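You operate a simulated robot arm through the tools that you are given. There is no shell and no other tool.

Carry out the task below with a simulated two-armed robot. There is one attempt and no reset: what you move stays moved.

TASK
Run the front nut free and move its lug to the long tray.
Fine: park the arm, switch back to TIGHT, leave the other bolted lug and the lug in the tray alone.
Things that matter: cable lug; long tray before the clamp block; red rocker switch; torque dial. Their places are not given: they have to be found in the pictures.

It is judged by the outcome, as a careful person would: the job done as asked, and still so three seconds after it is handed in. It fails if anything else is knocked over, pushed out of place, dropped, spilled or broken.

THE ROBOT
Two 7-joint arms with fingered hands on one trunk that stands fixed in place. Base frame: the origin is at the foot of the trunk, x ahead of it, y to its left, z up; the work surface is at about z = 850. Readings come in mm, degrees, newtons and seconds.
The left shoulder is at [50, 214, 869], the right one opposite. With the tool pointing down near the work surface each hand reaches from about 360 to 880 mm from the base axis, measured 20 degrees to its own side. Payload 3 kg a hand.
Tool frame (each hand has its own): the origin (TCP) lies between the finger pads and is the grasp point; the fingertips stand 26 mm ahead of it; z points along the fingers, y is the line along which they close. The gripper opens to 132 mm; its body begins 73 mm behind the TCP. The gripper is a hand of 3 fingers: y runs from the thumb to the fingers, the wrist lies at [0, 0, -229] in the tool frame, and closing takes about 1.5 s.
Orientation is that of the tool frame in the base frame, as a unit quaternion [x, y, z, w]. With the fingers straight down and closing along the base's y, the tool's x points along the base's -x, its y along +y and its z along -z.

THE INTERFACE
- The arms move only by the tool jog_arm. It takes "left_series", "right_series" or both (then of equal length, played together; a hand with none holds still); each is a list of rows, each a list of 7 numbers: the shift along the base's x, y, z in mm, then the turn, a rotation vector about the base's x, y, z in degrees, then the closure in counts, from 0 (fully open) to 255 (shut). In form: [[x, y, z, ax, ay, az, gripper], ...]. A call has 1 to 20 rows; each row is the pose to reach, as a shift and turn from the pose commanded when the call began. Rows are played at 5 a second. More than 50 mm and 8.6 degrees between two rows, or a gripper value outside its range, and nothing of the call is played. A pose out of reach is approached as far as the arm can. The call stops where the force on the tool passes 90 N (or 10 N more than at its start, if that is more) or the arm is blocked; 0.2 s more then pass. Each finger travels about 72 mm/s and halts on what it meets, pressing with about 33 N; the grip force reading is that of the motor and also rises with nothing between the fingers. The clock runs only during rows and for 0.2 s after the last one: add rows that repeat a pose to give the fingers time. It gives the time, the measured TCP pose, the force on the tool (base axes), the opening and the grip force at its end, in the units of the frame above (readings bear some noise), with the torque about the TCP (base axes, N m) and any sound that the robot's microphone picked up.
- Cameras (640 x 400 px; columns grow to the right, rows downward): "scene" is now at [33, -26.2, 1502.2]; the picture's right is [-0.30, -0.95, 0.00], its down [-0.61, 0.19, -0.77] and it looks along [0.74, -0.23, -0.64] (base axes); focal length 345 px, centre (320, 200). "left" rides on the left gripper at [-62, 3, -92] in its tool frame; the picture's right is [-0.05, -1.00, 0.00], its down [0.83, -0.04, -0.56] and it looks along [0.55, -0.03, 0.83] (tool axes); focal length 230 px, centre (320, 200). "right" rides on the right gripper at [62, 3, -92] in its tool frame; the picture's right is [-0.05, 1.00, 0.00], its down [-0.83, -0.04, -0.56] and it looks along [-0.55, -0.03, 0.83] (tool axes); focal length 230 px, centre (320, 200).
- grab_frame(camera): a new picture of that camera. No time passes.
- hand_shape(shape, hand): the hand has 3 fingers and takes this shape, open, in about a second: jaw (thumb against the fingers, like two jaws); tri (thumb and two fingers); tip (a fingertip pinch); poke (one finger out to press); point (the index stretched); flat (the hand flat); cup (the hand cupped); fist (a fist). The gripper value then closes the fingers along that shape, each until it touches; the sizes above hold for jaw. It gives what a move gives, with no picture.
- pan_tilt(pan, tilt): turns the head with the scene camera to pan (to the left, within 86 degrees either way) and tilt (down, from -29 to 69), counted from straight ahead of the robot. It gives what a move gives.
- point_at(camera, pixels): for up to 12 pixels [column, row] of the newest picture of that camera ("zoom" is the newest enlarged one), the place [x, y, z] in the base frame of the surface seen there, good to about 2 mm. No time passes.
- zoom(camera, box): a new picture of the part [left, top, right, bottom] of that camera's present view, enlarged. No time passes.
- hand_in(): hands the job in; it is judged then, once.

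Open the grippers and draw the arms clear of the work before you hand the job in, unless the task says otherwise.

The tools are called after "Emit:" as a command line: name --argument value ..., lists and objects as JSON in quotes. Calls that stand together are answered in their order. jog_arm: Moves the arms, as the interface text tells. Its arguments: {"type":"object","properties":{"left_series":{"type":"array","items":{"type":"array","items":{"type":"number"}}},"right_series":{"type":"array","items":{"type":"array","items":{"type":"number"}}}},"required":[]} The other tools are called the same way: hand_shape (shape, hand) gives the hand a shape; pan_tilt (pan, tilt) turns the head that bears the scene camera; grab_frame (camera) takes a picture; point_at (camera, pixels) gives the place of the surface under pixels of a picture; zoom (camera, box) takes an enlarged picture of a part of a camera's view; hand_in () hands the job in.

At the start:

```text
clock: 0.0
left_position: [431.1, 64.7, 1265.6]
left_tcp_rot: [0.083, 0.997, 0.0, 0.0]
left_contact_force: [-0.2, -0.1, -0.3]
left_ft_torque: [0.0, 0.01, -0.02]
left_opening: 131.7
left_grip_force: 0.1
left_shape: jaw
right_position: [372.4, -227.3, 1266.2]
right_tcp_rot: [0.083, 0.997, 0.0, 0.0]
right_contact_force: [-0.4, 0.6, -0.2]
right_ft_torque: [0.01, -0.01, 0.03]
right_opening: 131.7
right_grip_force: 0.0
right_shape: jaw
head pan, tilt (commanded): [-17.6, 39.5]
```

scene: 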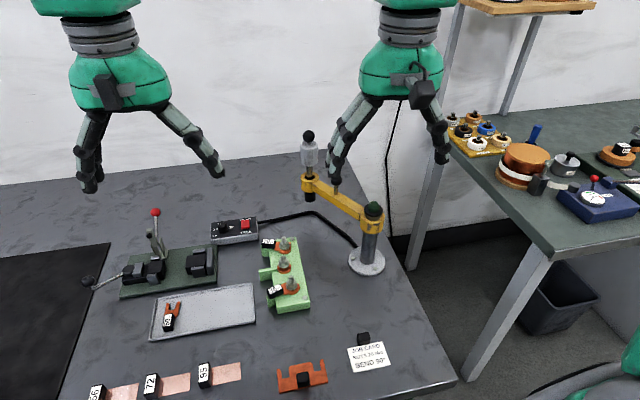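
right: 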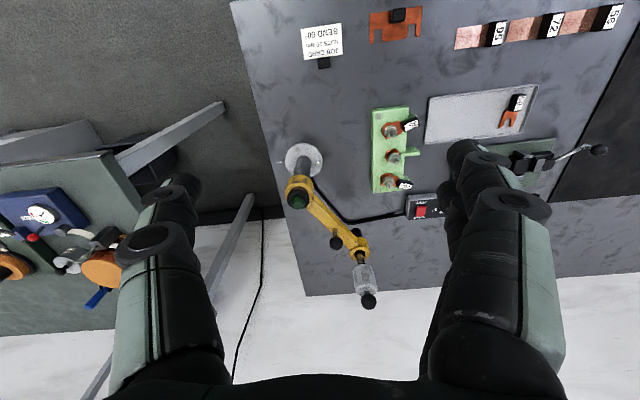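
left: 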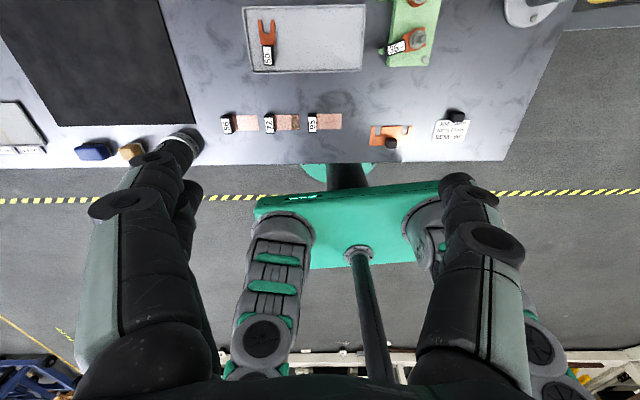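

I start with enlarged views: the green clamp block is near (288,275), the rocker switch box near (235,230), the yellow driver arm near (340,200).

Emit:
zoom --camera "scene" --box '[200, 200, 340, 320]'

Emit:
zoom --camera "scene" --box '[280, 120, 400, 280]'

Emit:
zoom --camera "right" --box '[270, 80, 550, 320]'

```text
3.33 times, centred on (270, 260) of scene
```

zoom: 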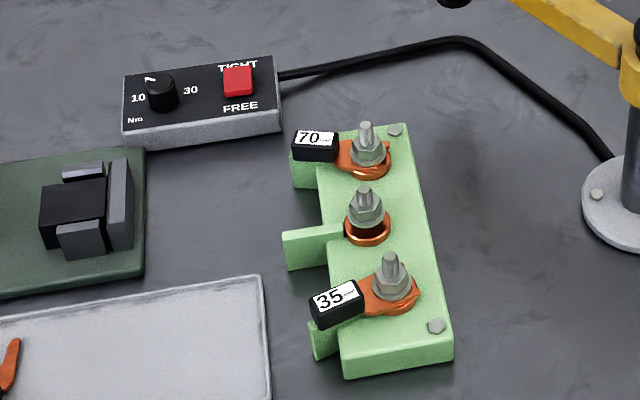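

```text
2.50 times, centred on (340, 200) of scene
```

zoom: 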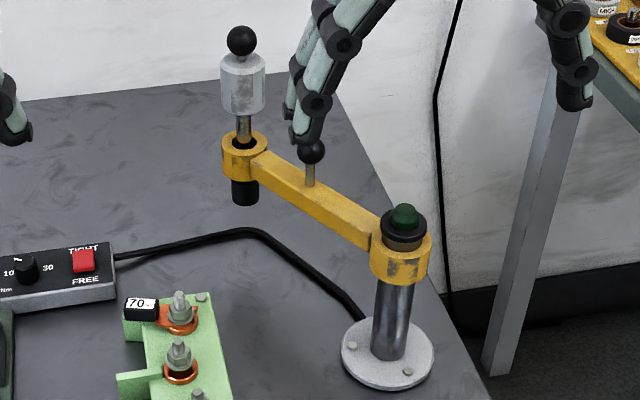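

```text
1.67 times, centred on (410, 200) of right
```

zoom: 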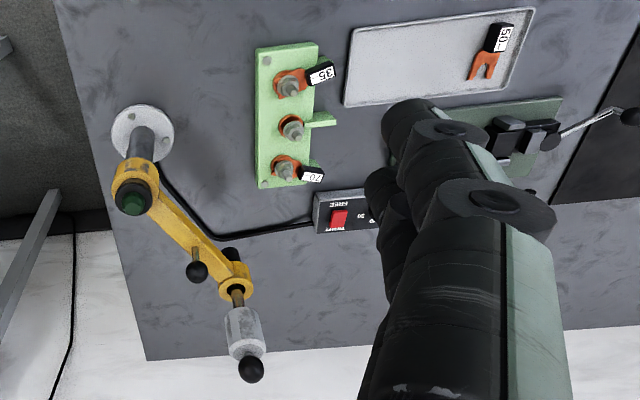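

The front lug is the "35" one at the near end of the block, and there is a job card at (370,357). I zoom on the card, the switch box and the tray for details.

Emit:
zoom --camera "scene" --box '[205, 210, 265, 250]'

Emit:
zoom --camera "scene" --box '[330, 325, 410, 380]'

Emit:
zoom --camera "scene" --box '[80, 200, 260, 345]'

Emit:
zoom --camera "scene" --box '[250, 225, 320, 320]'

```text
10.00 times, centred on (235, 230) of scene
```

zoom: 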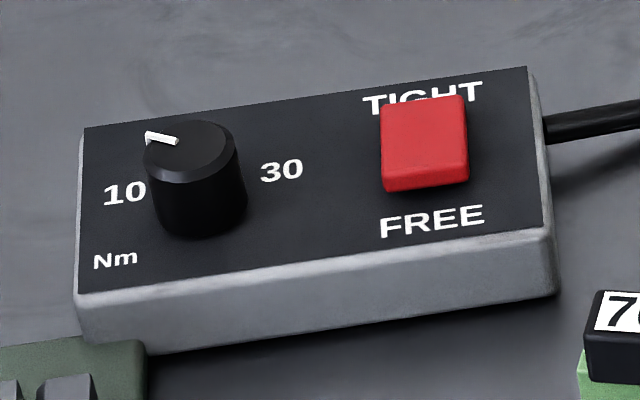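

```text
7.27 times, centred on (370, 352) of scene
```

zoom: 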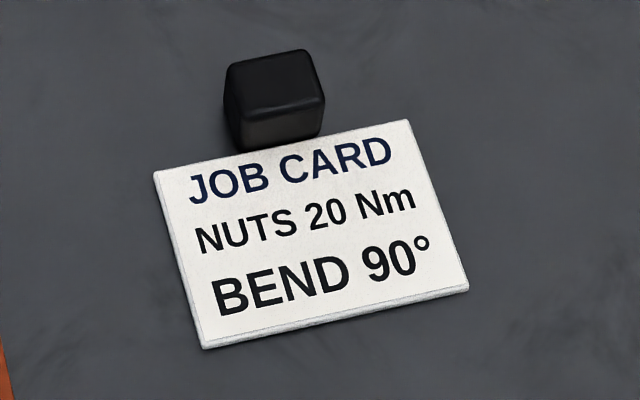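

```text
2.76 times, centred on (170, 272) of scene
```

zoom: 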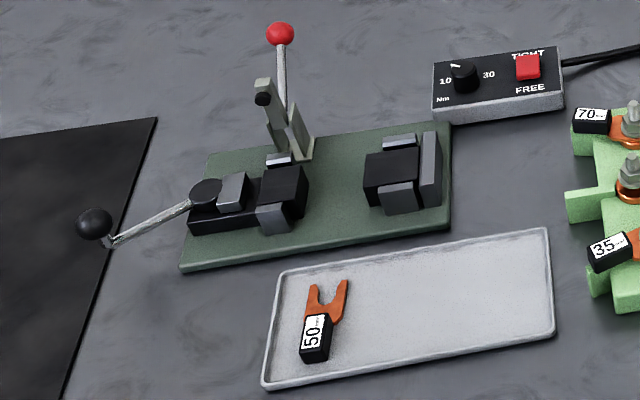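

```text
4.21 times, centred on (285, 272) of scene
```

zoom: 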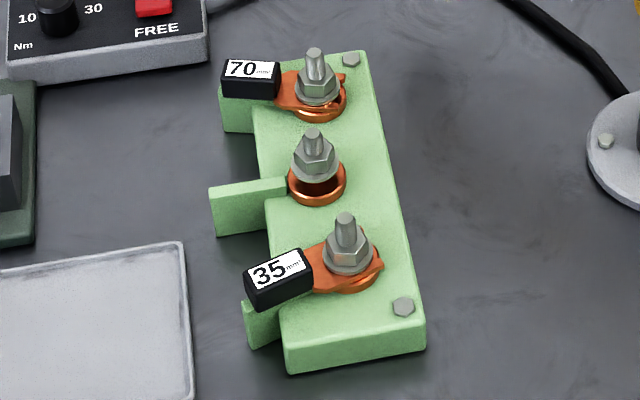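

Now I measure 3D positions: block studs, lug, switch, tray corners and the swing arm parts.

Emit:
point_at --camera "scene" --pixels '[[287, 244], [286, 264], [293, 284], [273, 292], [269, 242], [245, 223], [220, 228], [151, 338], [255, 322], [251, 285], [158, 296], [170, 321]]'

Emit:
point_at --camera "scene" --pixels '[[308, 136], [309, 150], [309, 183], [310, 195], [336, 184], [335, 193], [374, 211], [366, 262], [345, 204], [312, 262], [268, 270], [360, 225]]'

```text
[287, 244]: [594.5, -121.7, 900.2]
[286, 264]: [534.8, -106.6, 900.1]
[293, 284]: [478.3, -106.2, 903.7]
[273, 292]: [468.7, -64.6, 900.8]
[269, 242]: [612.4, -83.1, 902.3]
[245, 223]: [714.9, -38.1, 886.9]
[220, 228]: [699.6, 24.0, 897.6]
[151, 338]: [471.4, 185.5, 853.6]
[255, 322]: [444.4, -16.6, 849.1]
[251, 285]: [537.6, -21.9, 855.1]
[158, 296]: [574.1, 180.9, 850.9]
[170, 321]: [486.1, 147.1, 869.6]
```

```text
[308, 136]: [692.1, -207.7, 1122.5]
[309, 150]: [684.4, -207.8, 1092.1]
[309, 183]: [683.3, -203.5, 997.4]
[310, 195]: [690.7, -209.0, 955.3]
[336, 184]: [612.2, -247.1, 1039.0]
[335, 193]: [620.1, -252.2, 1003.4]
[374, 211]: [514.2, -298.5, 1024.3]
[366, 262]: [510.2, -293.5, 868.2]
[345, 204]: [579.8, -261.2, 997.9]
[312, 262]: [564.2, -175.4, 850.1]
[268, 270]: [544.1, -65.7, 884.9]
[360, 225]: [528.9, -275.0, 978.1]
```

The post is near (512,-297) and the spindle end near (690,-208), so the swing radius (~200) matches the front nut at about (478,-106). I zoom the right camera on the driver and the switch to see details.

Emit:
zoom --camera "right" --box '[270, 130, 400, 320]'

Emit:
zoom --camera "right" --box '[360, 90, 460, 230]'

Emit:
zoom --camera "scene" --box '[290, 120, 350, 210]'

Emit:
zoom --camera "scene" --box '[340, 190, 400, 280]'

```text
2.11 times, centred on (335, 225) of right
```

zoom: 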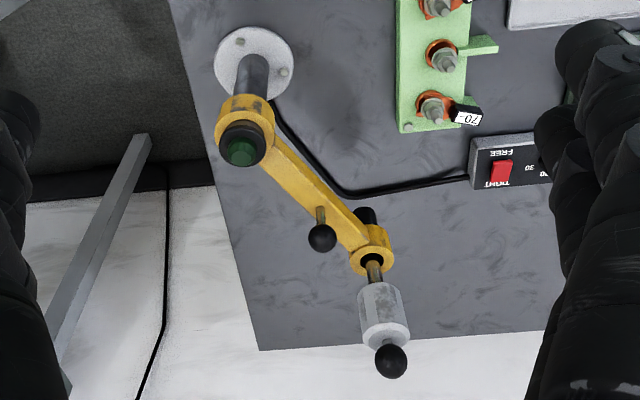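

```text
2.86 times, centred on (410, 160) of right
```

zoom: 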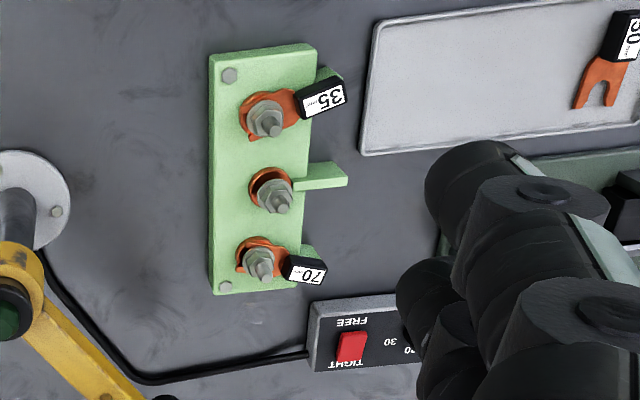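

```text
4.44 times, centred on (320, 165) of scene
```

zoom: 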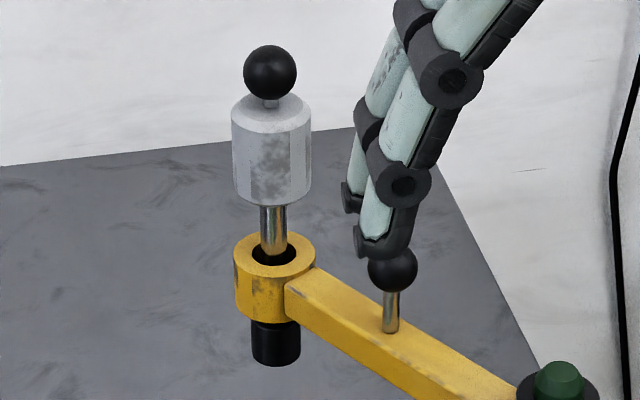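

```text
4.44 times, centred on (370, 235) of scene
```

zoom: 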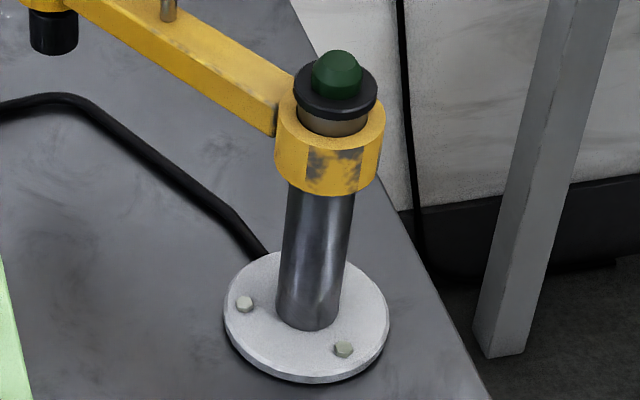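

The spindle axis is near (702,-212) and post near (523,-298); the arm must swing about 75° to the front stud. First the switch: I shape the right hand to poke and check where its fingertip is.

Emit:
hand_shape --hand "right" --shape "poke"

Emit:
grab_frame --camera "scene"

Emit:
grab_frame --camera "right"

```text
clock: 0.9
left_position: [432.5, 63.6, 1265.3]
left_tcp_rot: [0.082, 0.997, 0.0, 0.0]
left_contact_force: [-0.6, -0.4, -1.0]
left_ft_torque: [0.0, -0.01, 0.01]
left_opening: 132.0
left_grip_force: 0.1
left_shape: jaw
right_position: [372.0, -228.0, 1265.2]
right_tcp_rot: [0.084, 0.996, 0.0, -0.001]
right_contact_force: [0.3, 1.0, 0.2]
right_ft_torque: [0.01, 0.02, -0.03]
right_opening: 0.0
right_grip_force: 0.0
right_shape: poke
head pan, tilt (commanded): [-17.6, 39.5]
```

```text
taken
```

scene: 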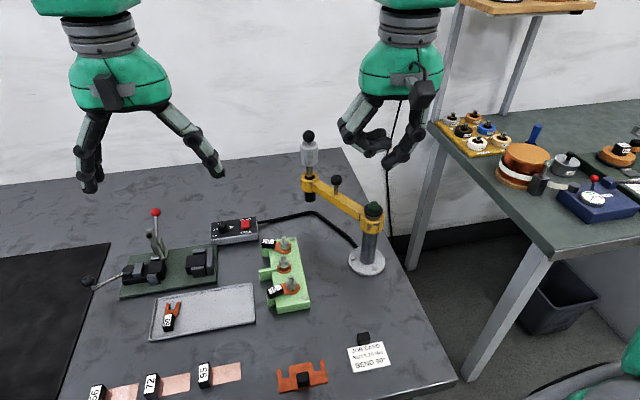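

```text
taken
```

right: 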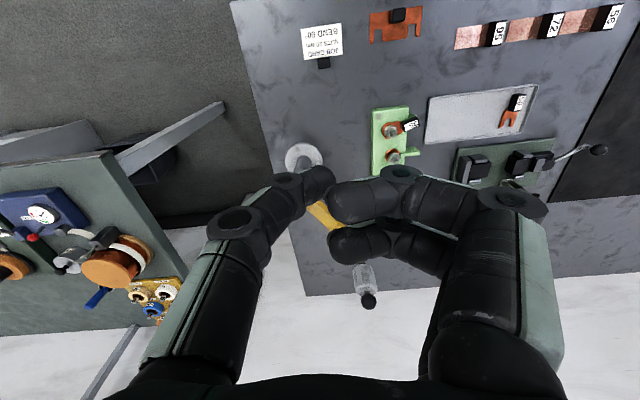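

In poke the thumb on the -y side points down while the two fingers curl. I zoom and measure the tip position.

Emit:
zoom --camera "scene" --box '[325, 60, 455, 180]'

Emit:
point_at --camera "scene" --pixels '[[388, 162], [387, 165], [392, 158], [400, 150], [370, 150], [385, 145], [420, 95], [425, 90]]'

Emit:
point_at --camera "right" --pixels '[[315, 185], [325, 182], [290, 185], [345, 240], [350, 200]]'

```text
3.33 times, centred on (390, 120) of scene
```

zoom: 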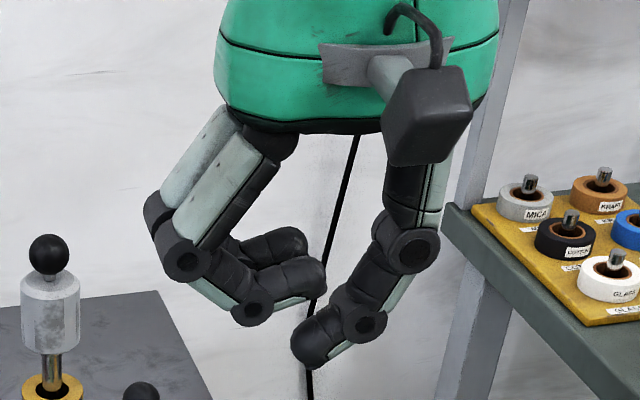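

```text
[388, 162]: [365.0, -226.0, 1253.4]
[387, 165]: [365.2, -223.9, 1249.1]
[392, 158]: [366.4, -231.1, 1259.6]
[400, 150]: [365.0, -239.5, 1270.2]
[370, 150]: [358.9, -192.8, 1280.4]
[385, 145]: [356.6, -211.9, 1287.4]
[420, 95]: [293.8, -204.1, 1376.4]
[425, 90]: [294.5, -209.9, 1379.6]
```

```text
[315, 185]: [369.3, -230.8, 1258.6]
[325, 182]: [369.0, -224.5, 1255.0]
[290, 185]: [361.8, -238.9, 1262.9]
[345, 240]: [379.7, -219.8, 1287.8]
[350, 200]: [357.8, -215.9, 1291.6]
```

The poke tip is about at TCP + (0,+5,-18). Now I zoom on the switch and measure the rocker's edges.

Emit:
zoom --camera "scene" --box '[230, 212, 262, 240]'

```text
14.29 times, centred on (246, 226) of scene
```

zoom: 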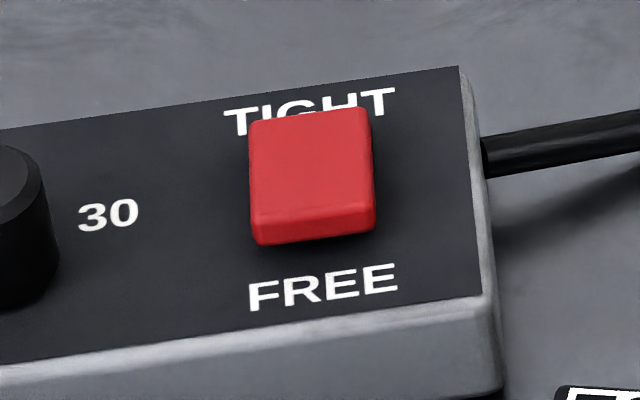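

I measure points on the rocker and panel around it.

Emit:
point_at --camera "zoom" --pixels '[[312, 118], [312, 150], [312, 180], [312, 205], [315, 230], [255, 150], [365, 150], [260, 200], [370, 200], [320, 262], [420, 200], [310, 100]]'

```text
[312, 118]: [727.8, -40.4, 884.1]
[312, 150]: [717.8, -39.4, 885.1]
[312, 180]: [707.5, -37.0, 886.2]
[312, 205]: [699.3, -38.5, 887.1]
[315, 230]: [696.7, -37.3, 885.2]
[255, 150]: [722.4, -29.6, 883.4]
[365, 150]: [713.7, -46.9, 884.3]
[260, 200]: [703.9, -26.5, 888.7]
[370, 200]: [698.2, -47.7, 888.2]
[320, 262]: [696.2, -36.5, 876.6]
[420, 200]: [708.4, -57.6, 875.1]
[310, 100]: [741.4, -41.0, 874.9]
```

The FREE end (x≈700, z≈888) is raised and the TIGHT end depressed, so it is in TIGHT now. I move the right hand left and down first, in clear air, then check.

Emit:
jog_arm --right_series '[[10, 40, -20, 0, 0, 0, 0], [20, 80, -50, 0, 0, 0, 0], [35, 120, -85, 0, 0, 0, 0], [50, 155, -120, 0, 0, 0, 0], [65, 180, -155, 0, 0, 0, 0], [80, 186, -190, 0, 0, 0, 0], [120, 186, -200, 0, 0, 0, 0], [160, 186, -205, 0, 0, 0, 0], [200, 186, -205, 0, 0, 0, 0], [200, 186, -205, 0, 0, 0, 0]]'

Emit:
grab_frame --camera "scene"

Emit:
grab_frame --camera "right"

```text
refused: row 2 steps farther than a row can; nothing moved
```

```text
taken
```

scene: 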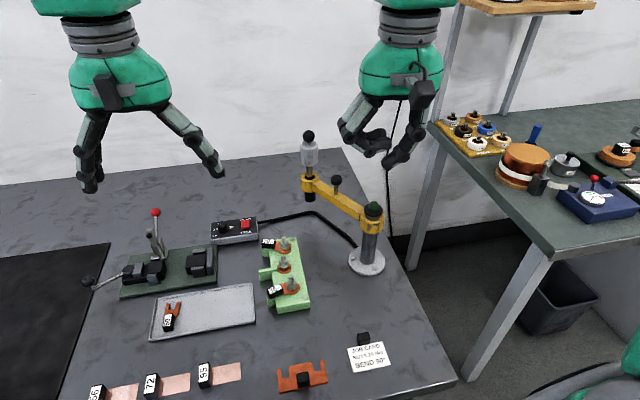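

```text
taken
```

right: 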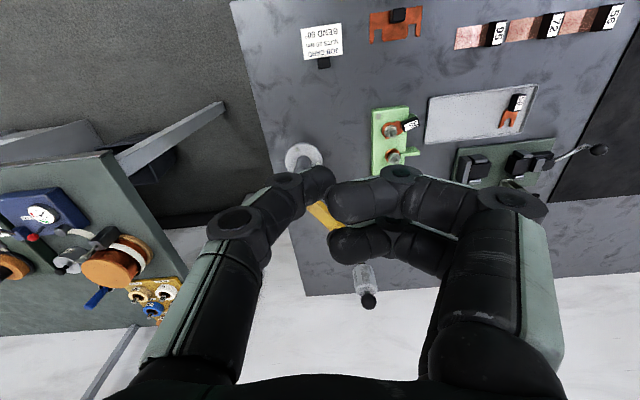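

Rows must stay under 50 mm in total, so I use smaller ones; I also move the left hand further left out of the way first.

Emit:
jog_arm --left_series '[[0, 40, 0, 0, 0, 0, 0], [0, 80, 0, 0, 0, 0, 0], [0, 120, 0, 0, 0, 0, 0], [-20, 160, 0, 0, 0, 0, 0], [-40, 200, 0, 0, 0, 0, 0]]'

Emit:
jog_arm --right_series '[[5, 35, -15, 0, 0, 0, 0], [15, 70, -40, 0, 0, 0, 0], [25, 100, -70, 0, 0, 0, 0], [40, 130, -100, 0, 0, 0, 0], [55, 155, -130, 0, 0, 0, 0], [70, 175, -165, 0, 0, 0, 0], [90, 186, -195, 0, 0, 0, 0], [130, 186, -205, 0, 0, 0, 0], [170, 186, -205, 0, 0, 0, 0], [210, 186, -205, 0, 0, 0, 0], [210, 186, -205, 0, 0, 0, 0]]'

Emit:
grab_frame --camera "scene"

Emit:
grab_frame --camera "right"

```text
clock: 2.1
left_position: [389.6, 265.9, 1265.0]
left_tcp_rot: [0.082, 0.997, 0.0, -0.001]
left_contact_force: [0.7, -0.3, 0.6]
left_ft_torque: [0.02, 0.02, 0.04]
left_opening: 131.8
left_grip_force: 0.0
left_shape: jaw
right_position: [371.9, -228.2, 1265.6]
right_tcp_rot: [0.083, 0.997, 0.001, -0.002]
right_contact_force: [1.2, 0.3, 0.0]
right_ft_torque: [-0.04, 0.0, 0.03]
right_opening: 0.0
right_grip_force: 0.0
right_shape: poke
head pan, tilt (commanded): [-17.6, 39.5]
```

```text
clock: 4.5
left_position: [391.7, 265.1, 1266.1]
left_tcp_rot: [0.083, 0.997, 0.0, 0.0]
left_contact_force: [0.5, -0.3, -0.2]
left_ft_torque: [-0.03, 0.03, -0.01]
left_opening: 132.1
left_grip_force: 0.2
left_shape: jaw
right_position: [582.5, -42.8, 1060.8]
right_tcp_rot: [0.083, 0.997, 0.0, 0.001]
right_contact_force: [0.1, 1.2, -0.4]
right_ft_torque: [0.01, 0.01, 0.0]
right_opening: 0.0
right_grip_force: 0.0
right_shape: poke
head pan, tilt (commanded): [-17.6, 39.5]
```

```text
taken
```

scene: 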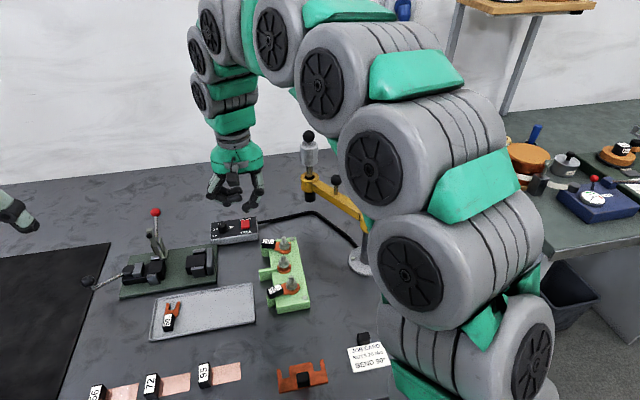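

```text
taken
```

right: 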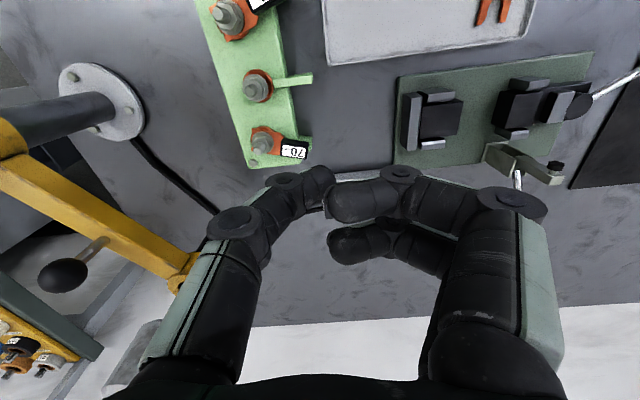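

The arm passes clear of the driver. I move forward over the rocker and descend to ~50 mm above it.

Emit:
jog_arm --right_series '[[40, 0, -10, 0, 0, 0, 0], [80, 0, -30, 0, 0, 0, 0], [119, 0, -60, 0, 0, 0, 0], [119, 0, -95, 0, 0, 0, 0], [119, 0, -120, 0, 0, 0, 0], [119, 0, -120, 0, 0, 0, 0]]'

Emit:
zoom --camera "scene" --box '[180, 150, 290, 250]'

Emit:
grab_frame --camera "right"

```text
clock: 5.9
left_position: [391.1, 265.8, 1265.5]
left_tcp_rot: [0.083, 0.997, 0.0, 0.0]
left_contact_force: [-0.8, 0.4, 0.2]
left_ft_torque: [-0.04, 0.0, -0.01]
left_opening: 131.6
left_grip_force: 0.1
left_shape: jaw
right_position: [700.7, -40.2, 941.5]
right_tcp_rot: [0.083, 0.997, 0.0, 0.001]
right_contact_force: [-0.5, 0.3, -0.5]
right_ft_torque: [0.05, 0.0, 0.01]
right_opening: 0.1
right_grip_force: 0.1
right_shape: poke
head pan, tilt (commanded): [-17.6, 39.5]
```

```text
4.00 times, centred on (235, 200) of scene
```

zoom: 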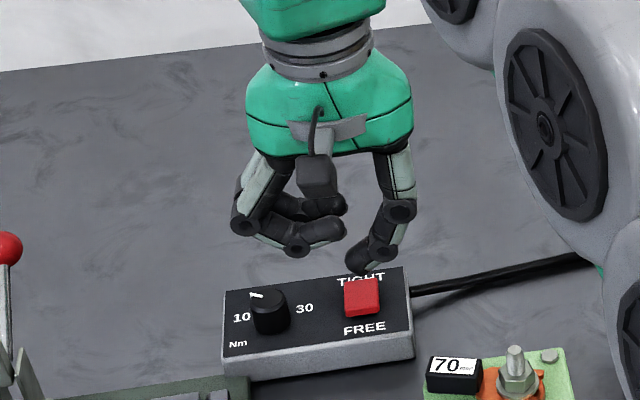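

```text
taken
```

right: 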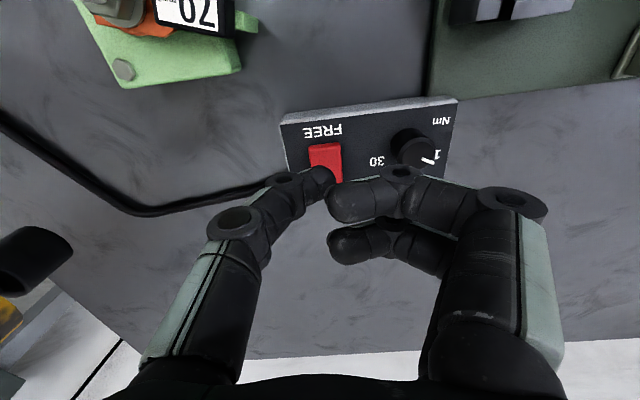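

The tip is about at zoom (358,268), just above the rocker. I measure it.

Emit:
point_at --camera "zoom" --pixels '[[358, 270], [358, 262], [365, 255], [375, 245], [352, 262]]'

Emit:
point_at --camera "right" --pixels '[[320, 180], [328, 180], [333, 178], [318, 172], [322, 190]]'

```text
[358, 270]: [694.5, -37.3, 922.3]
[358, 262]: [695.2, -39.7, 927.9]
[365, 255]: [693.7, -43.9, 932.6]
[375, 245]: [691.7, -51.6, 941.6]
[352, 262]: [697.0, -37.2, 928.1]
```

```text
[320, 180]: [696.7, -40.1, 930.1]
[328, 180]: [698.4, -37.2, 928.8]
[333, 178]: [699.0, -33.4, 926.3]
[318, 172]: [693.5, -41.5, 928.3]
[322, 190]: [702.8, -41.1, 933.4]
```

The tip sits at TCP + (0,+4,-21), over the FREE half (x≈701). I descend to near contact, then press gently.

Emit:
jog_arm --right_series '[[0, -1, -15, 0, 0, 0, 0], [0, -1, -26, 0, 0, 0, 0], [0, -1, -31, 0, 0, 0, 0], [0, -1, -34, 0, 0, 0, 0], [0, -1, -36, 0, 0, 0, 0]]'

Emit:
zoom --camera "scene" --box '[215, 200, 275, 250]'

```text
clock: 7.1
left_position: [390.7, 265.3, 1267.0]
left_tcp_rot: [0.083, 0.997, 0.001, 0.0]
left_contact_force: [-0.7, 1.0, -0.5]
left_ft_torque: [-0.01, 0.0, -0.03]
left_opening: 131.8
left_grip_force: 0.1
left_shape: jaw
right_position: [700.6, -43.0, 905.8]
right_tcp_rot: [0.083, 0.997, 0.001, 0.001]
right_contact_force: [-3.6, -9.5, 36.9]
right_ft_torque: [0.23, -0.26, -0.06]
right_opening: 0.0
right_grip_force: 0.0
right_shape: poke
head pan, tilt (commanded): [-17.6, 39.5]
```

```text
8.00 times, centred on (245, 225) of scene
```

zoom: 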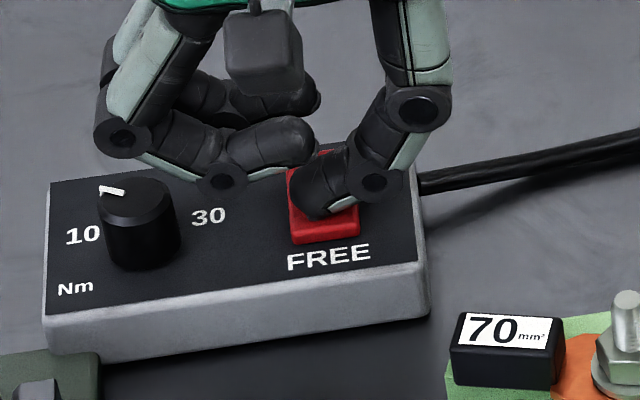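

Contact with 37 N up, no click reported, and the tip seems near the rocker's middle. I lift, look at the rocker state and then shift nearer to the FREE edge.

Emit:
jog_arm --right_series '[[0, 0, 15, 0, 0, 0, 0], [-20, 0, 40, 0, 0, 0, 0], [-20, 0, 40, 0, 0, 0, 0]]'

Emit:
zoom --camera "scene" --box '[215, 200, 275, 250]'

Emit:
zoom --camera "right" --box '[270, 80, 470, 220]'

```text
clock: 7.9
left_position: [390.4, 266.5, 1267.0]
left_tcp_rot: [0.084, 0.996, 0.0, 0.001]
left_contact_force: [-0.1, -0.1, 0.7]
left_ft_torque: [-0.02, 0.0, 0.0]
left_opening: 131.8
left_grip_force: 0.0
left_shape: jaw
right_position: [680.2, -42.6, 943.6]
right_tcp_rot: [0.082, 0.997, 0.001, -0.001]
right_contact_force: [0.0, -1.5, -0.3]
right_ft_torque: [0.01, 0.04, -0.01]
right_opening: 0.0
right_grip_force: 0.2
right_shape: poke
head pan, tilt (commanded): [-17.6, 39.5]
```

```text
8.00 times, centred on (245, 225) of scene
```

zoom: 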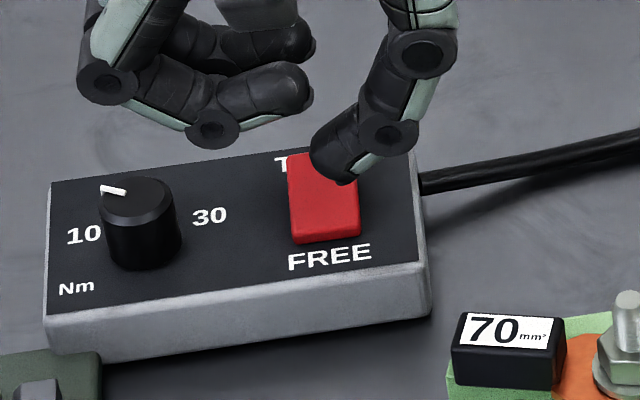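

```text
2.86 times, centred on (370, 150) of right
```

zoom: 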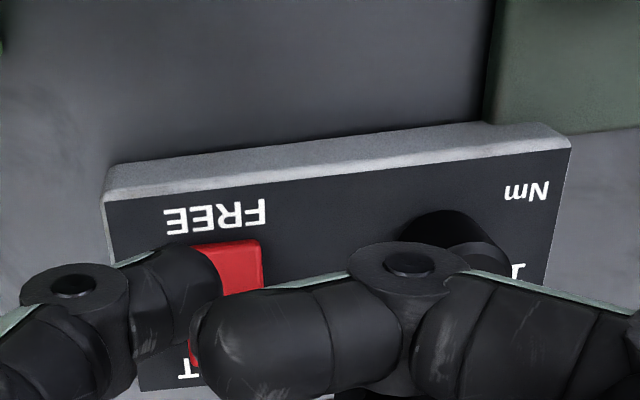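

The rocker looks different now; I measure its face tilt from the scene zoom.

Emit:
zoom --camera "scene" --box '[230, 212, 262, 240]'

Emit:
point_at --camera "zoom" --pixels '[[265, 120], [270, 150], [290, 180], [300, 200], [310, 215], [315, 235], [260, 200], [370, 210], [320, 262]]'

```text
14.29 times, centred on (246, 226) of scene
```

zoom: 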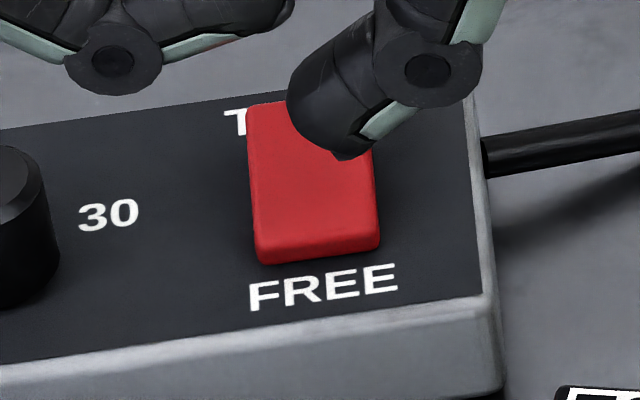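

```text
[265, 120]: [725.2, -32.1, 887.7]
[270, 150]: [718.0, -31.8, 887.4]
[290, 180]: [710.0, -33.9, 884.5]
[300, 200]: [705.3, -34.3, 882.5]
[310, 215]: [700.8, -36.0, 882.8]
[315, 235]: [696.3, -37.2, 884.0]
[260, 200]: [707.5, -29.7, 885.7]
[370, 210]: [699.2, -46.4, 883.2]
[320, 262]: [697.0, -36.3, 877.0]
```

The FREE end is now low (883) and the TIGHT end high (888): the switch is in FREE. I retract the hand up and back toward the start side.

Emit:
jog_arm --right_series '[[0, 0, 40, 0, 0, 0, 0], [-10, 0, 80, 0, 0, 0, 0], [-40, 0, 115, 0, 0, 0, 0], [-80, 0, 140, 0, 0, 0, 0], [-110, -15, 170, 0, 0, 0, 0], [-135, -40, 200, 0, 0, 0, 0], [-160, -65, 230, 0, 0, 0, 0], [-180, -95, 260, 0, 0, 0, 0], [-200, -125, 285, 0, 0, 0, 0], [-220, -160, 300, 0, 0, 0, 0], [-220, -160, 300, 0, 0, 0, 0]]'

Emit:
hand_shape --hand "right" --shape "jaw"

Emit:
grab_frame --camera "scene"

Emit:
grab_frame --camera "right"

```text
clock: 10.3
left_position: [391.7, 266.5, 1266.0]
left_tcp_rot: [0.083, 0.997, -0.001, 0.0]
left_contact_force: [0.6, -0.5, -0.7]
left_ft_torque: [0.01, 0.0, -0.03]
left_opening: 131.8
left_grip_force: 0.1
left_shape: jaw
right_position: [458.2, -202.4, 1245.0]
right_tcp_rot: [0.083, 0.997, 0.001, 0.0]
right_contact_force: [0.1, 0.0, -0.9]
right_ft_torque: [0.0, -0.01, 0.0]
right_opening: 0.4
right_grip_force: 0.1
right_shape: poke
head pan, tilt (commanded): [-17.6, 39.5]
```

```text
clock: 11.2
left_position: [390.7, 265.8, 1265.8]
left_tcp_rot: [0.082, 0.997, 0.0, 0.0]
left_contact_force: [0.6, -0.4, 0.6]
left_ft_torque: [0.01, 0.0, 0.01]
left_opening: 131.6
left_grip_force: 0.0
left_shape: jaw
right_position: [457.8, -202.0, 1246.1]
right_tcp_rot: [0.082, 0.997, 0.0, 0.0]
right_contact_force: [0.1, 0.4, 0.4]
right_ft_torque: [-0.01, 0.03, 0.06]
right_opening: 132.0
right_grip_force: 0.2
right_shape: jaw
head pan, tilt (commanded): [-17.6, 39.5]
```

```text
taken
```

scene: 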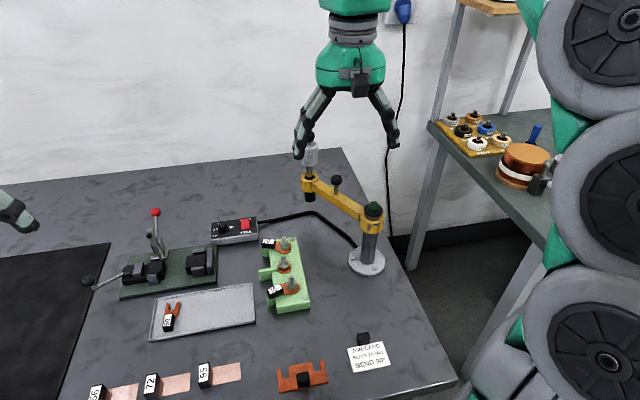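

```text
taken
```

right: 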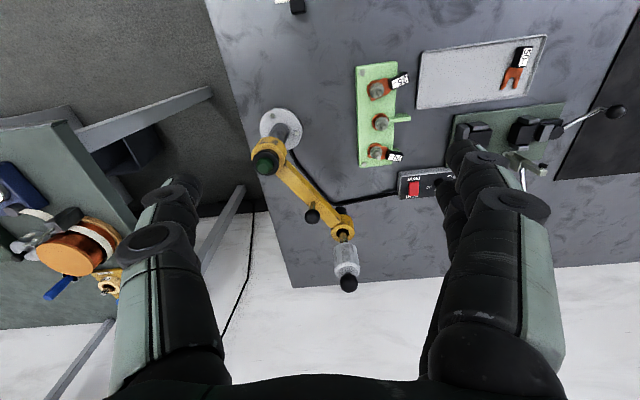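

The right camera now sees driver, studs and post well. I zoom and measure the knob, dome, spindle and the studs.

Emit:
zoom --camera "right" --box '[240, 100, 380, 300]'

Emit:
point_at --camera "right" --pixels '[[312, 215], [265, 162], [349, 282], [346, 262], [343, 243], [342, 236], [280, 125], [376, 90], [381, 122], [376, 152], [345, 216], [300, 190]]'

Emit:
zoom --camera "scene" --box '[315, 165, 357, 205]'

Emit:
point_at --camera "zoom" --pixels '[[320, 160], [320, 130], [320, 240], [320, 280], [290, 160], [350, 160]]'

```text
2.00 times, centred on (310, 200) of right
```

zoom: 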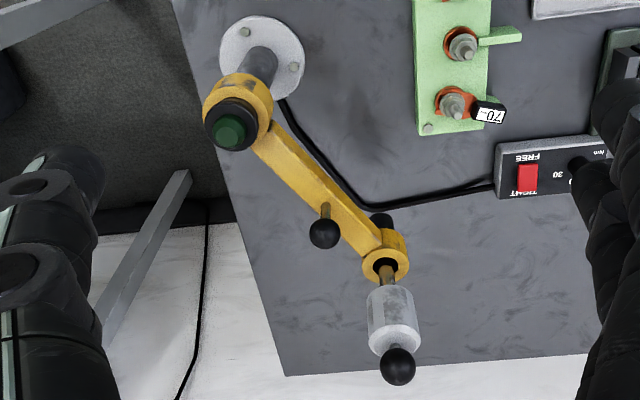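

```text
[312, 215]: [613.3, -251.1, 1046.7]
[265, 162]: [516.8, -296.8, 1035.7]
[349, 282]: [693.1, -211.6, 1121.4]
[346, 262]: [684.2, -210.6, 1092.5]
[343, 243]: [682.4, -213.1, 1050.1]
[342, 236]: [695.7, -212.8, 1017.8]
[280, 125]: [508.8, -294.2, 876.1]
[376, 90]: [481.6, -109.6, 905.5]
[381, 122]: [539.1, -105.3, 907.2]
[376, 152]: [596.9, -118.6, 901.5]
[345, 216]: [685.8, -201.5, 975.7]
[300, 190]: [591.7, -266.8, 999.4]
```

```text
10.00 times, centred on (336, 185) of scene
```

zoom: 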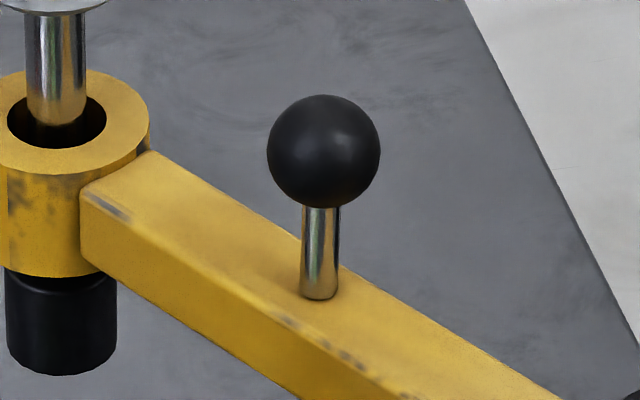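

```text
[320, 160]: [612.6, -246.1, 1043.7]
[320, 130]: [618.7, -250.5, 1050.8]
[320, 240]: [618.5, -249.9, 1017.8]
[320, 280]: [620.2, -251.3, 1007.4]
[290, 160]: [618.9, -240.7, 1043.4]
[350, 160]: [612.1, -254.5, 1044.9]
```

Knob centre is about (622,-250,1037) and the spindle axis (702,-213). Now I measure the studs finely.

Emit:
zoom --camera "right" --box '[350, 60, 420, 110]'

Emit:
zoom --camera "scene" --box '[265, 265, 315, 310]'

```text
8.00 times, centred on (385, 85) of right
```

zoom: 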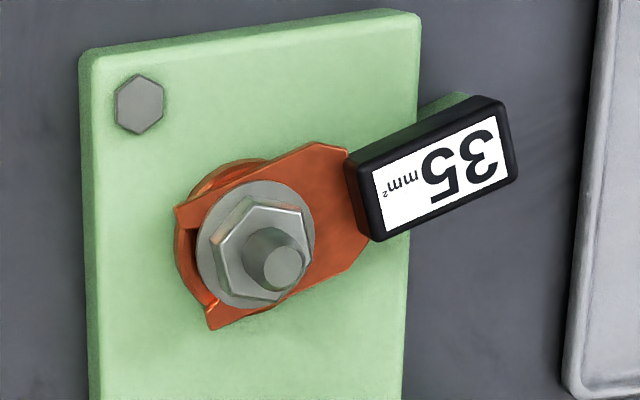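

```text
8.89 times, centred on (290, 288) of scene
```

zoom: 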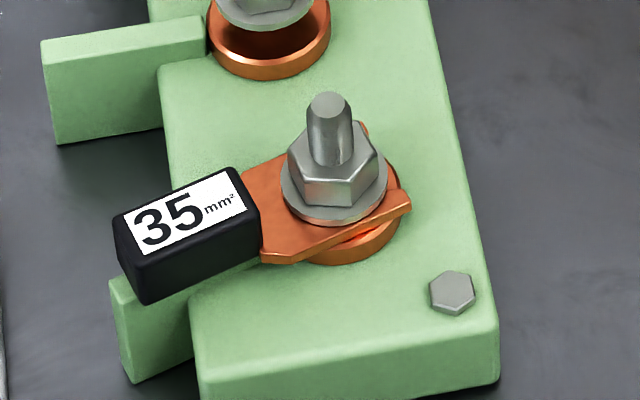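

I read exact points: stud top, nut, washer, lug and sleeve corners.

Emit:
point_at --camera "zoom" --pixels '[[328, 99], [330, 140], [328, 185], [332, 210], [300, 225], [240, 175], [257, 215], [120, 215], [145, 270], [185, 215], [135, 295], [250, 250]]'

Emit:
zoom --camera "right" --box '[350, 60, 420, 110]'

Emit:
point_at --camera "zoom" --pixels '[[284, 268], [262, 245], [310, 240], [200, 250], [255, 190], [240, 300], [350, 170], [373, 235], [475, 103], [512, 175], [430, 170], [145, 100]]'

```text
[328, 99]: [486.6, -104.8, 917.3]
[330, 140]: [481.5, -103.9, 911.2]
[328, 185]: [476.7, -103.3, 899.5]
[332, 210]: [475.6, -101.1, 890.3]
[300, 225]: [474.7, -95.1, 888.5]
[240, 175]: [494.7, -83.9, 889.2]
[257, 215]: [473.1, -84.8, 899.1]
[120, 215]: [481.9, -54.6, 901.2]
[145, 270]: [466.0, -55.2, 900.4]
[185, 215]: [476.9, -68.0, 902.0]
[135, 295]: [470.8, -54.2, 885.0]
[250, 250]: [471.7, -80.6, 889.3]
```

```text
8.00 times, centred on (385, 85) of right
```

zoom: 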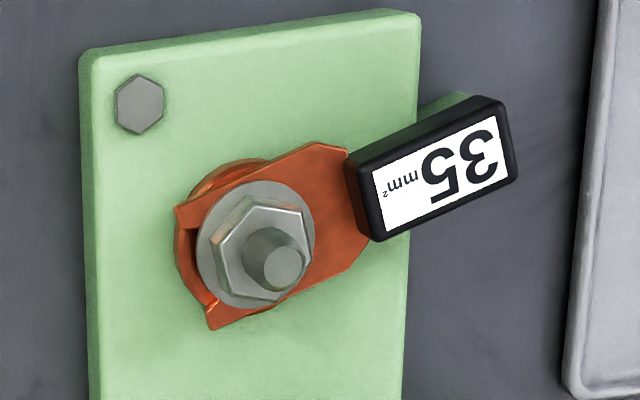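

```text
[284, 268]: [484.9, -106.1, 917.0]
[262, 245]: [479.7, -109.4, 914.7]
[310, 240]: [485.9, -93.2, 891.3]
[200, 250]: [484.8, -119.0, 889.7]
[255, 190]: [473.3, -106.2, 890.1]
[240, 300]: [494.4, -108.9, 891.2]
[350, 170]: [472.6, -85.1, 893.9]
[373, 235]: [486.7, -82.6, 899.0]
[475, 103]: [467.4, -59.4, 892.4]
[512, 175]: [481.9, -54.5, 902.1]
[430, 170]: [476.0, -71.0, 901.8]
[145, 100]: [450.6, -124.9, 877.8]
```

The front stud axis is about (485.5,-106), top 917; sleeve of lug 35 around (477,-70), top 902. Now I bring the right hand above the swing-arm knob with the fingers part-closed and turned so they close across the arm.

Emit:
jog_arm --right_series '[[33, -10, -13, 0, 0, 7, 60], [66, -20, -26, 0, 0, 14, 100], [99, -30, -40, 0, 0, 21, 110], [132, -40, -53, 0, 0, 28, 110], [164, -48, -66, 0, 0, 35, 110], [164, -48, -90, 0, 0, 35, 110], [164, -48, -90, 0, 0, 35, 110]]'

Emit:
grab_frame --camera "scene"

Emit:
grab_frame --camera "right"

```text
clock: 12.8
left_position: [390.1, 265.2, 1266.1]
left_tcp_rot: [0.082, 0.997, 0.0, 0.0]
left_contact_force: [-0.1, 0.2, -0.2]
left_ft_torque: [-0.01, 0.05, 0.01]
left_opening: 132.0
left_grip_force: 0.0
left_shape: jaw
right_position: [624.0, -250.1, 1154.5]
right_tcp_rot: [-0.222, 0.975, 0.0, 0.0]
right_contact_force: [-0.4, 0.2, -0.6]
right_ft_torque: [0.0, -0.01, -0.02]
right_opening: 75.4
right_grip_force: 0.1
right_shape: jaw
head pan, tilt (commanded): [-17.6, 39.5]
```

```text
taken
```

scene: 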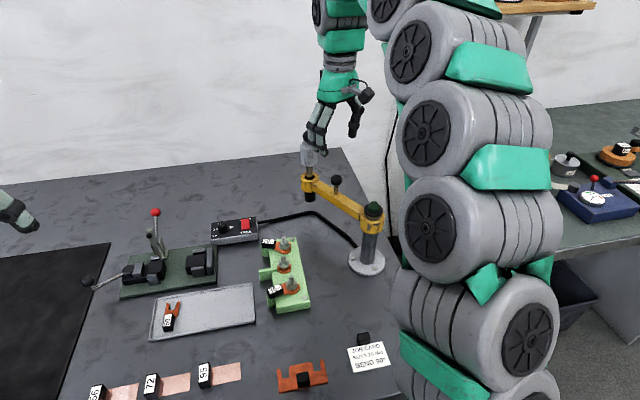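

```text
taken
```

right: 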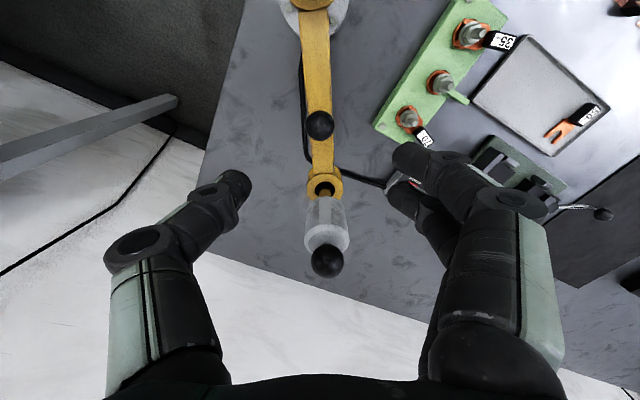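

The knob (320,125) lies right under the TCP axis and the spindle passes between the fingers with margin. I descend to the knob's height.

Emit:
jog_arm --right_series '[[-1, 0, -35, 0, 0, 0, 110], [-1, 0, -70, 0, 0, 0, 110], [-1, 0, -95, 0, 0, 0, 110], [-1, 0, -113, 0, 0, 0, 110], [-1, 0, -113, 0, 0, 0, 110]]'

Emit:
grab_frame --camera "right"

Emit:
zoom --camera "scene" --box '[270, 90, 420, 250]'

```text
clock: 14.0
left_position: [391.1, 265.5, 1266.5]
left_tcp_rot: [0.083, 0.997, 0.0, 0.0]
left_contact_force: [0.1, -0.1, -0.8]
left_ft_torque: [0.02, 0.0, 0.0]
left_opening: 131.9
left_grip_force: 0.0
left_shape: jaw
right_position: [624.7, -249.7, 1040.8]
right_tcp_rot: [-0.221, 0.975, -0.001, 0.0]
right_contact_force: [-0.4, 0.8, 0.2]
right_ft_torque: [0.01, -0.01, -0.02]
right_opening: 75.9
right_grip_force: 0.1
right_shape: jaw
head pan, tilt (commanded): [-17.6, 39.5]
```

```text
taken
```

right: 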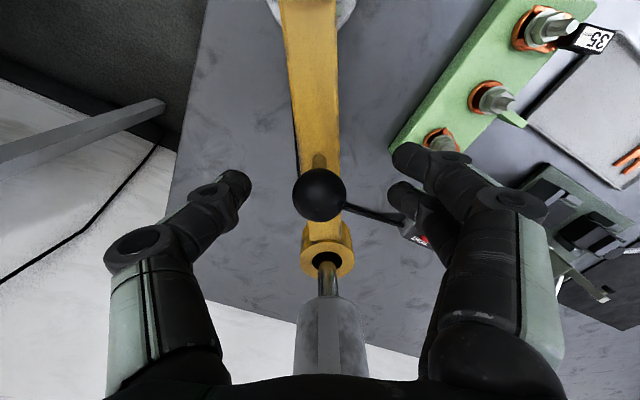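

```text
2.50 times, centred on (345, 170) of scene
```

zoom: 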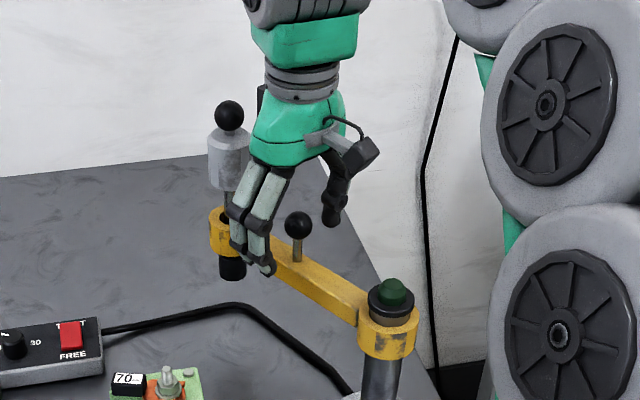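

The knob (320,195) sits at the grasp point. I close the fingers on it, holding position.

Emit:
jog_arm --right_series '[[0, 0, 0, 0, 0, 0, 160], [0, 0, 0, 0, 0, 0, 200], [0, 0, 0, 0, 0, 0, 230], [0, 0, 0, 0, 0, 0, 255], [0, 0, 0, 0, 0, 0, 255], [0, 0, 0, 0, 0, 0, 255]]'

Emit:
grab_frame --camera "right"

```text
clock: 15.4
left_position: [390.4, 265.6, 1266.0]
left_tcp_rot: [0.083, 0.997, 0.0, 0.0]
left_contact_force: [0.1, 0.8, 0.3]
left_ft_torque: [0.0, -0.04, 0.03]
left_opening: 131.6
left_grip_force: 0.0
left_shape: jaw
right_position: [624.0, -249.7, 1038.9]
right_tcp_rot: [-0.222, 0.975, 0.001, -0.001]
right_contact_force: [2.8, -0.6, -18.9]
right_ft_torque: [0.03, 0.06, -0.07]
right_opening: 0.0
right_grip_force: 33.4
right_shape: jaw
head pan, tilt (commanded): [-17.6, 39.5]
```

```text
taken
```

right: 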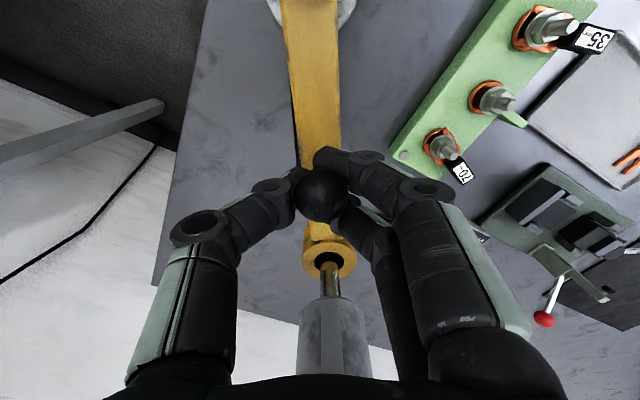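

The fingers cage the ball knob. I swing the arm a first 18° about the post (523,-298), turning the hand by half, and check the forces.

Emit:
jog_arm --right_series '[[-2.8, 5.2, 0, 0, 0, 1.5, 255], [-5.6, 10.4, 0, 0, 0, 3, 255], [-12.3, 20.0, 0, 0, 0, 6, 255], [-19.9, 28.9, 0, 0, 0, 9, 255], [-19.9, 28.9, 0, 0, 0, 9, 255]]'

Emit:
grab_frame --camera "scene"

Emit:
grab_frame --camera "right"

```text
clock: 16.6
left_position: [390.7, 264.0, 1266.5]
left_tcp_rot: [0.082, 0.997, 0.0, 0.001]
left_contact_force: [-0.6, -0.1, -0.3]
left_ft_torque: [0.02, 0.01, 0.01]
left_opening: 131.9
left_grip_force: 0.0
left_shape: jaw
right_position: [604.9, -223.1, 1040.3]
right_tcp_rot: [-0.297, 0.955, 0.0, 0.0]
right_contact_force: [-4.5, -7.0, -28.6]
right_ft_torque: [0.01, 0.11, 0.22]
right_opening: 0.0
right_grip_force: 32.7
right_shape: jaw
head pan, tilt (commanded): [-17.6, 39.5]
```

```text
taken
```

scene: 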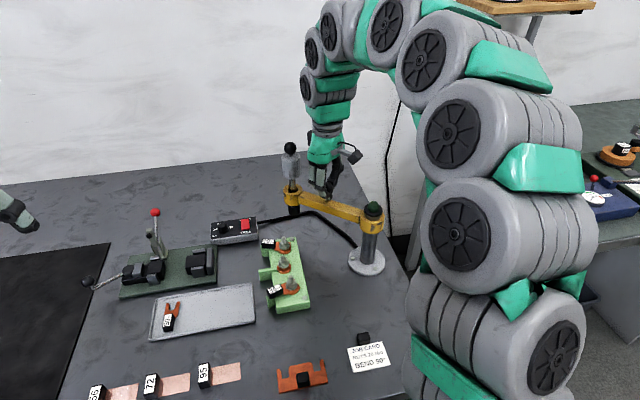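

```text
taken
```

right: 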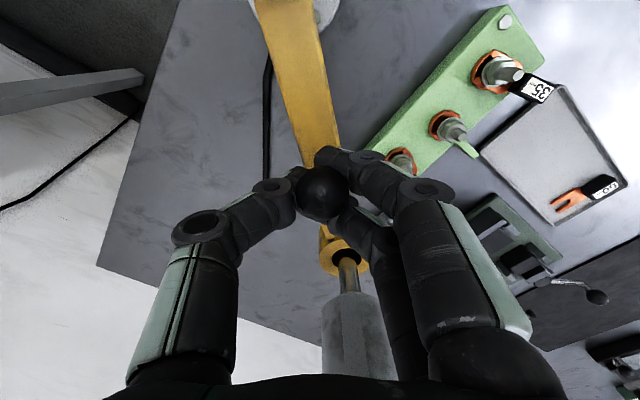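

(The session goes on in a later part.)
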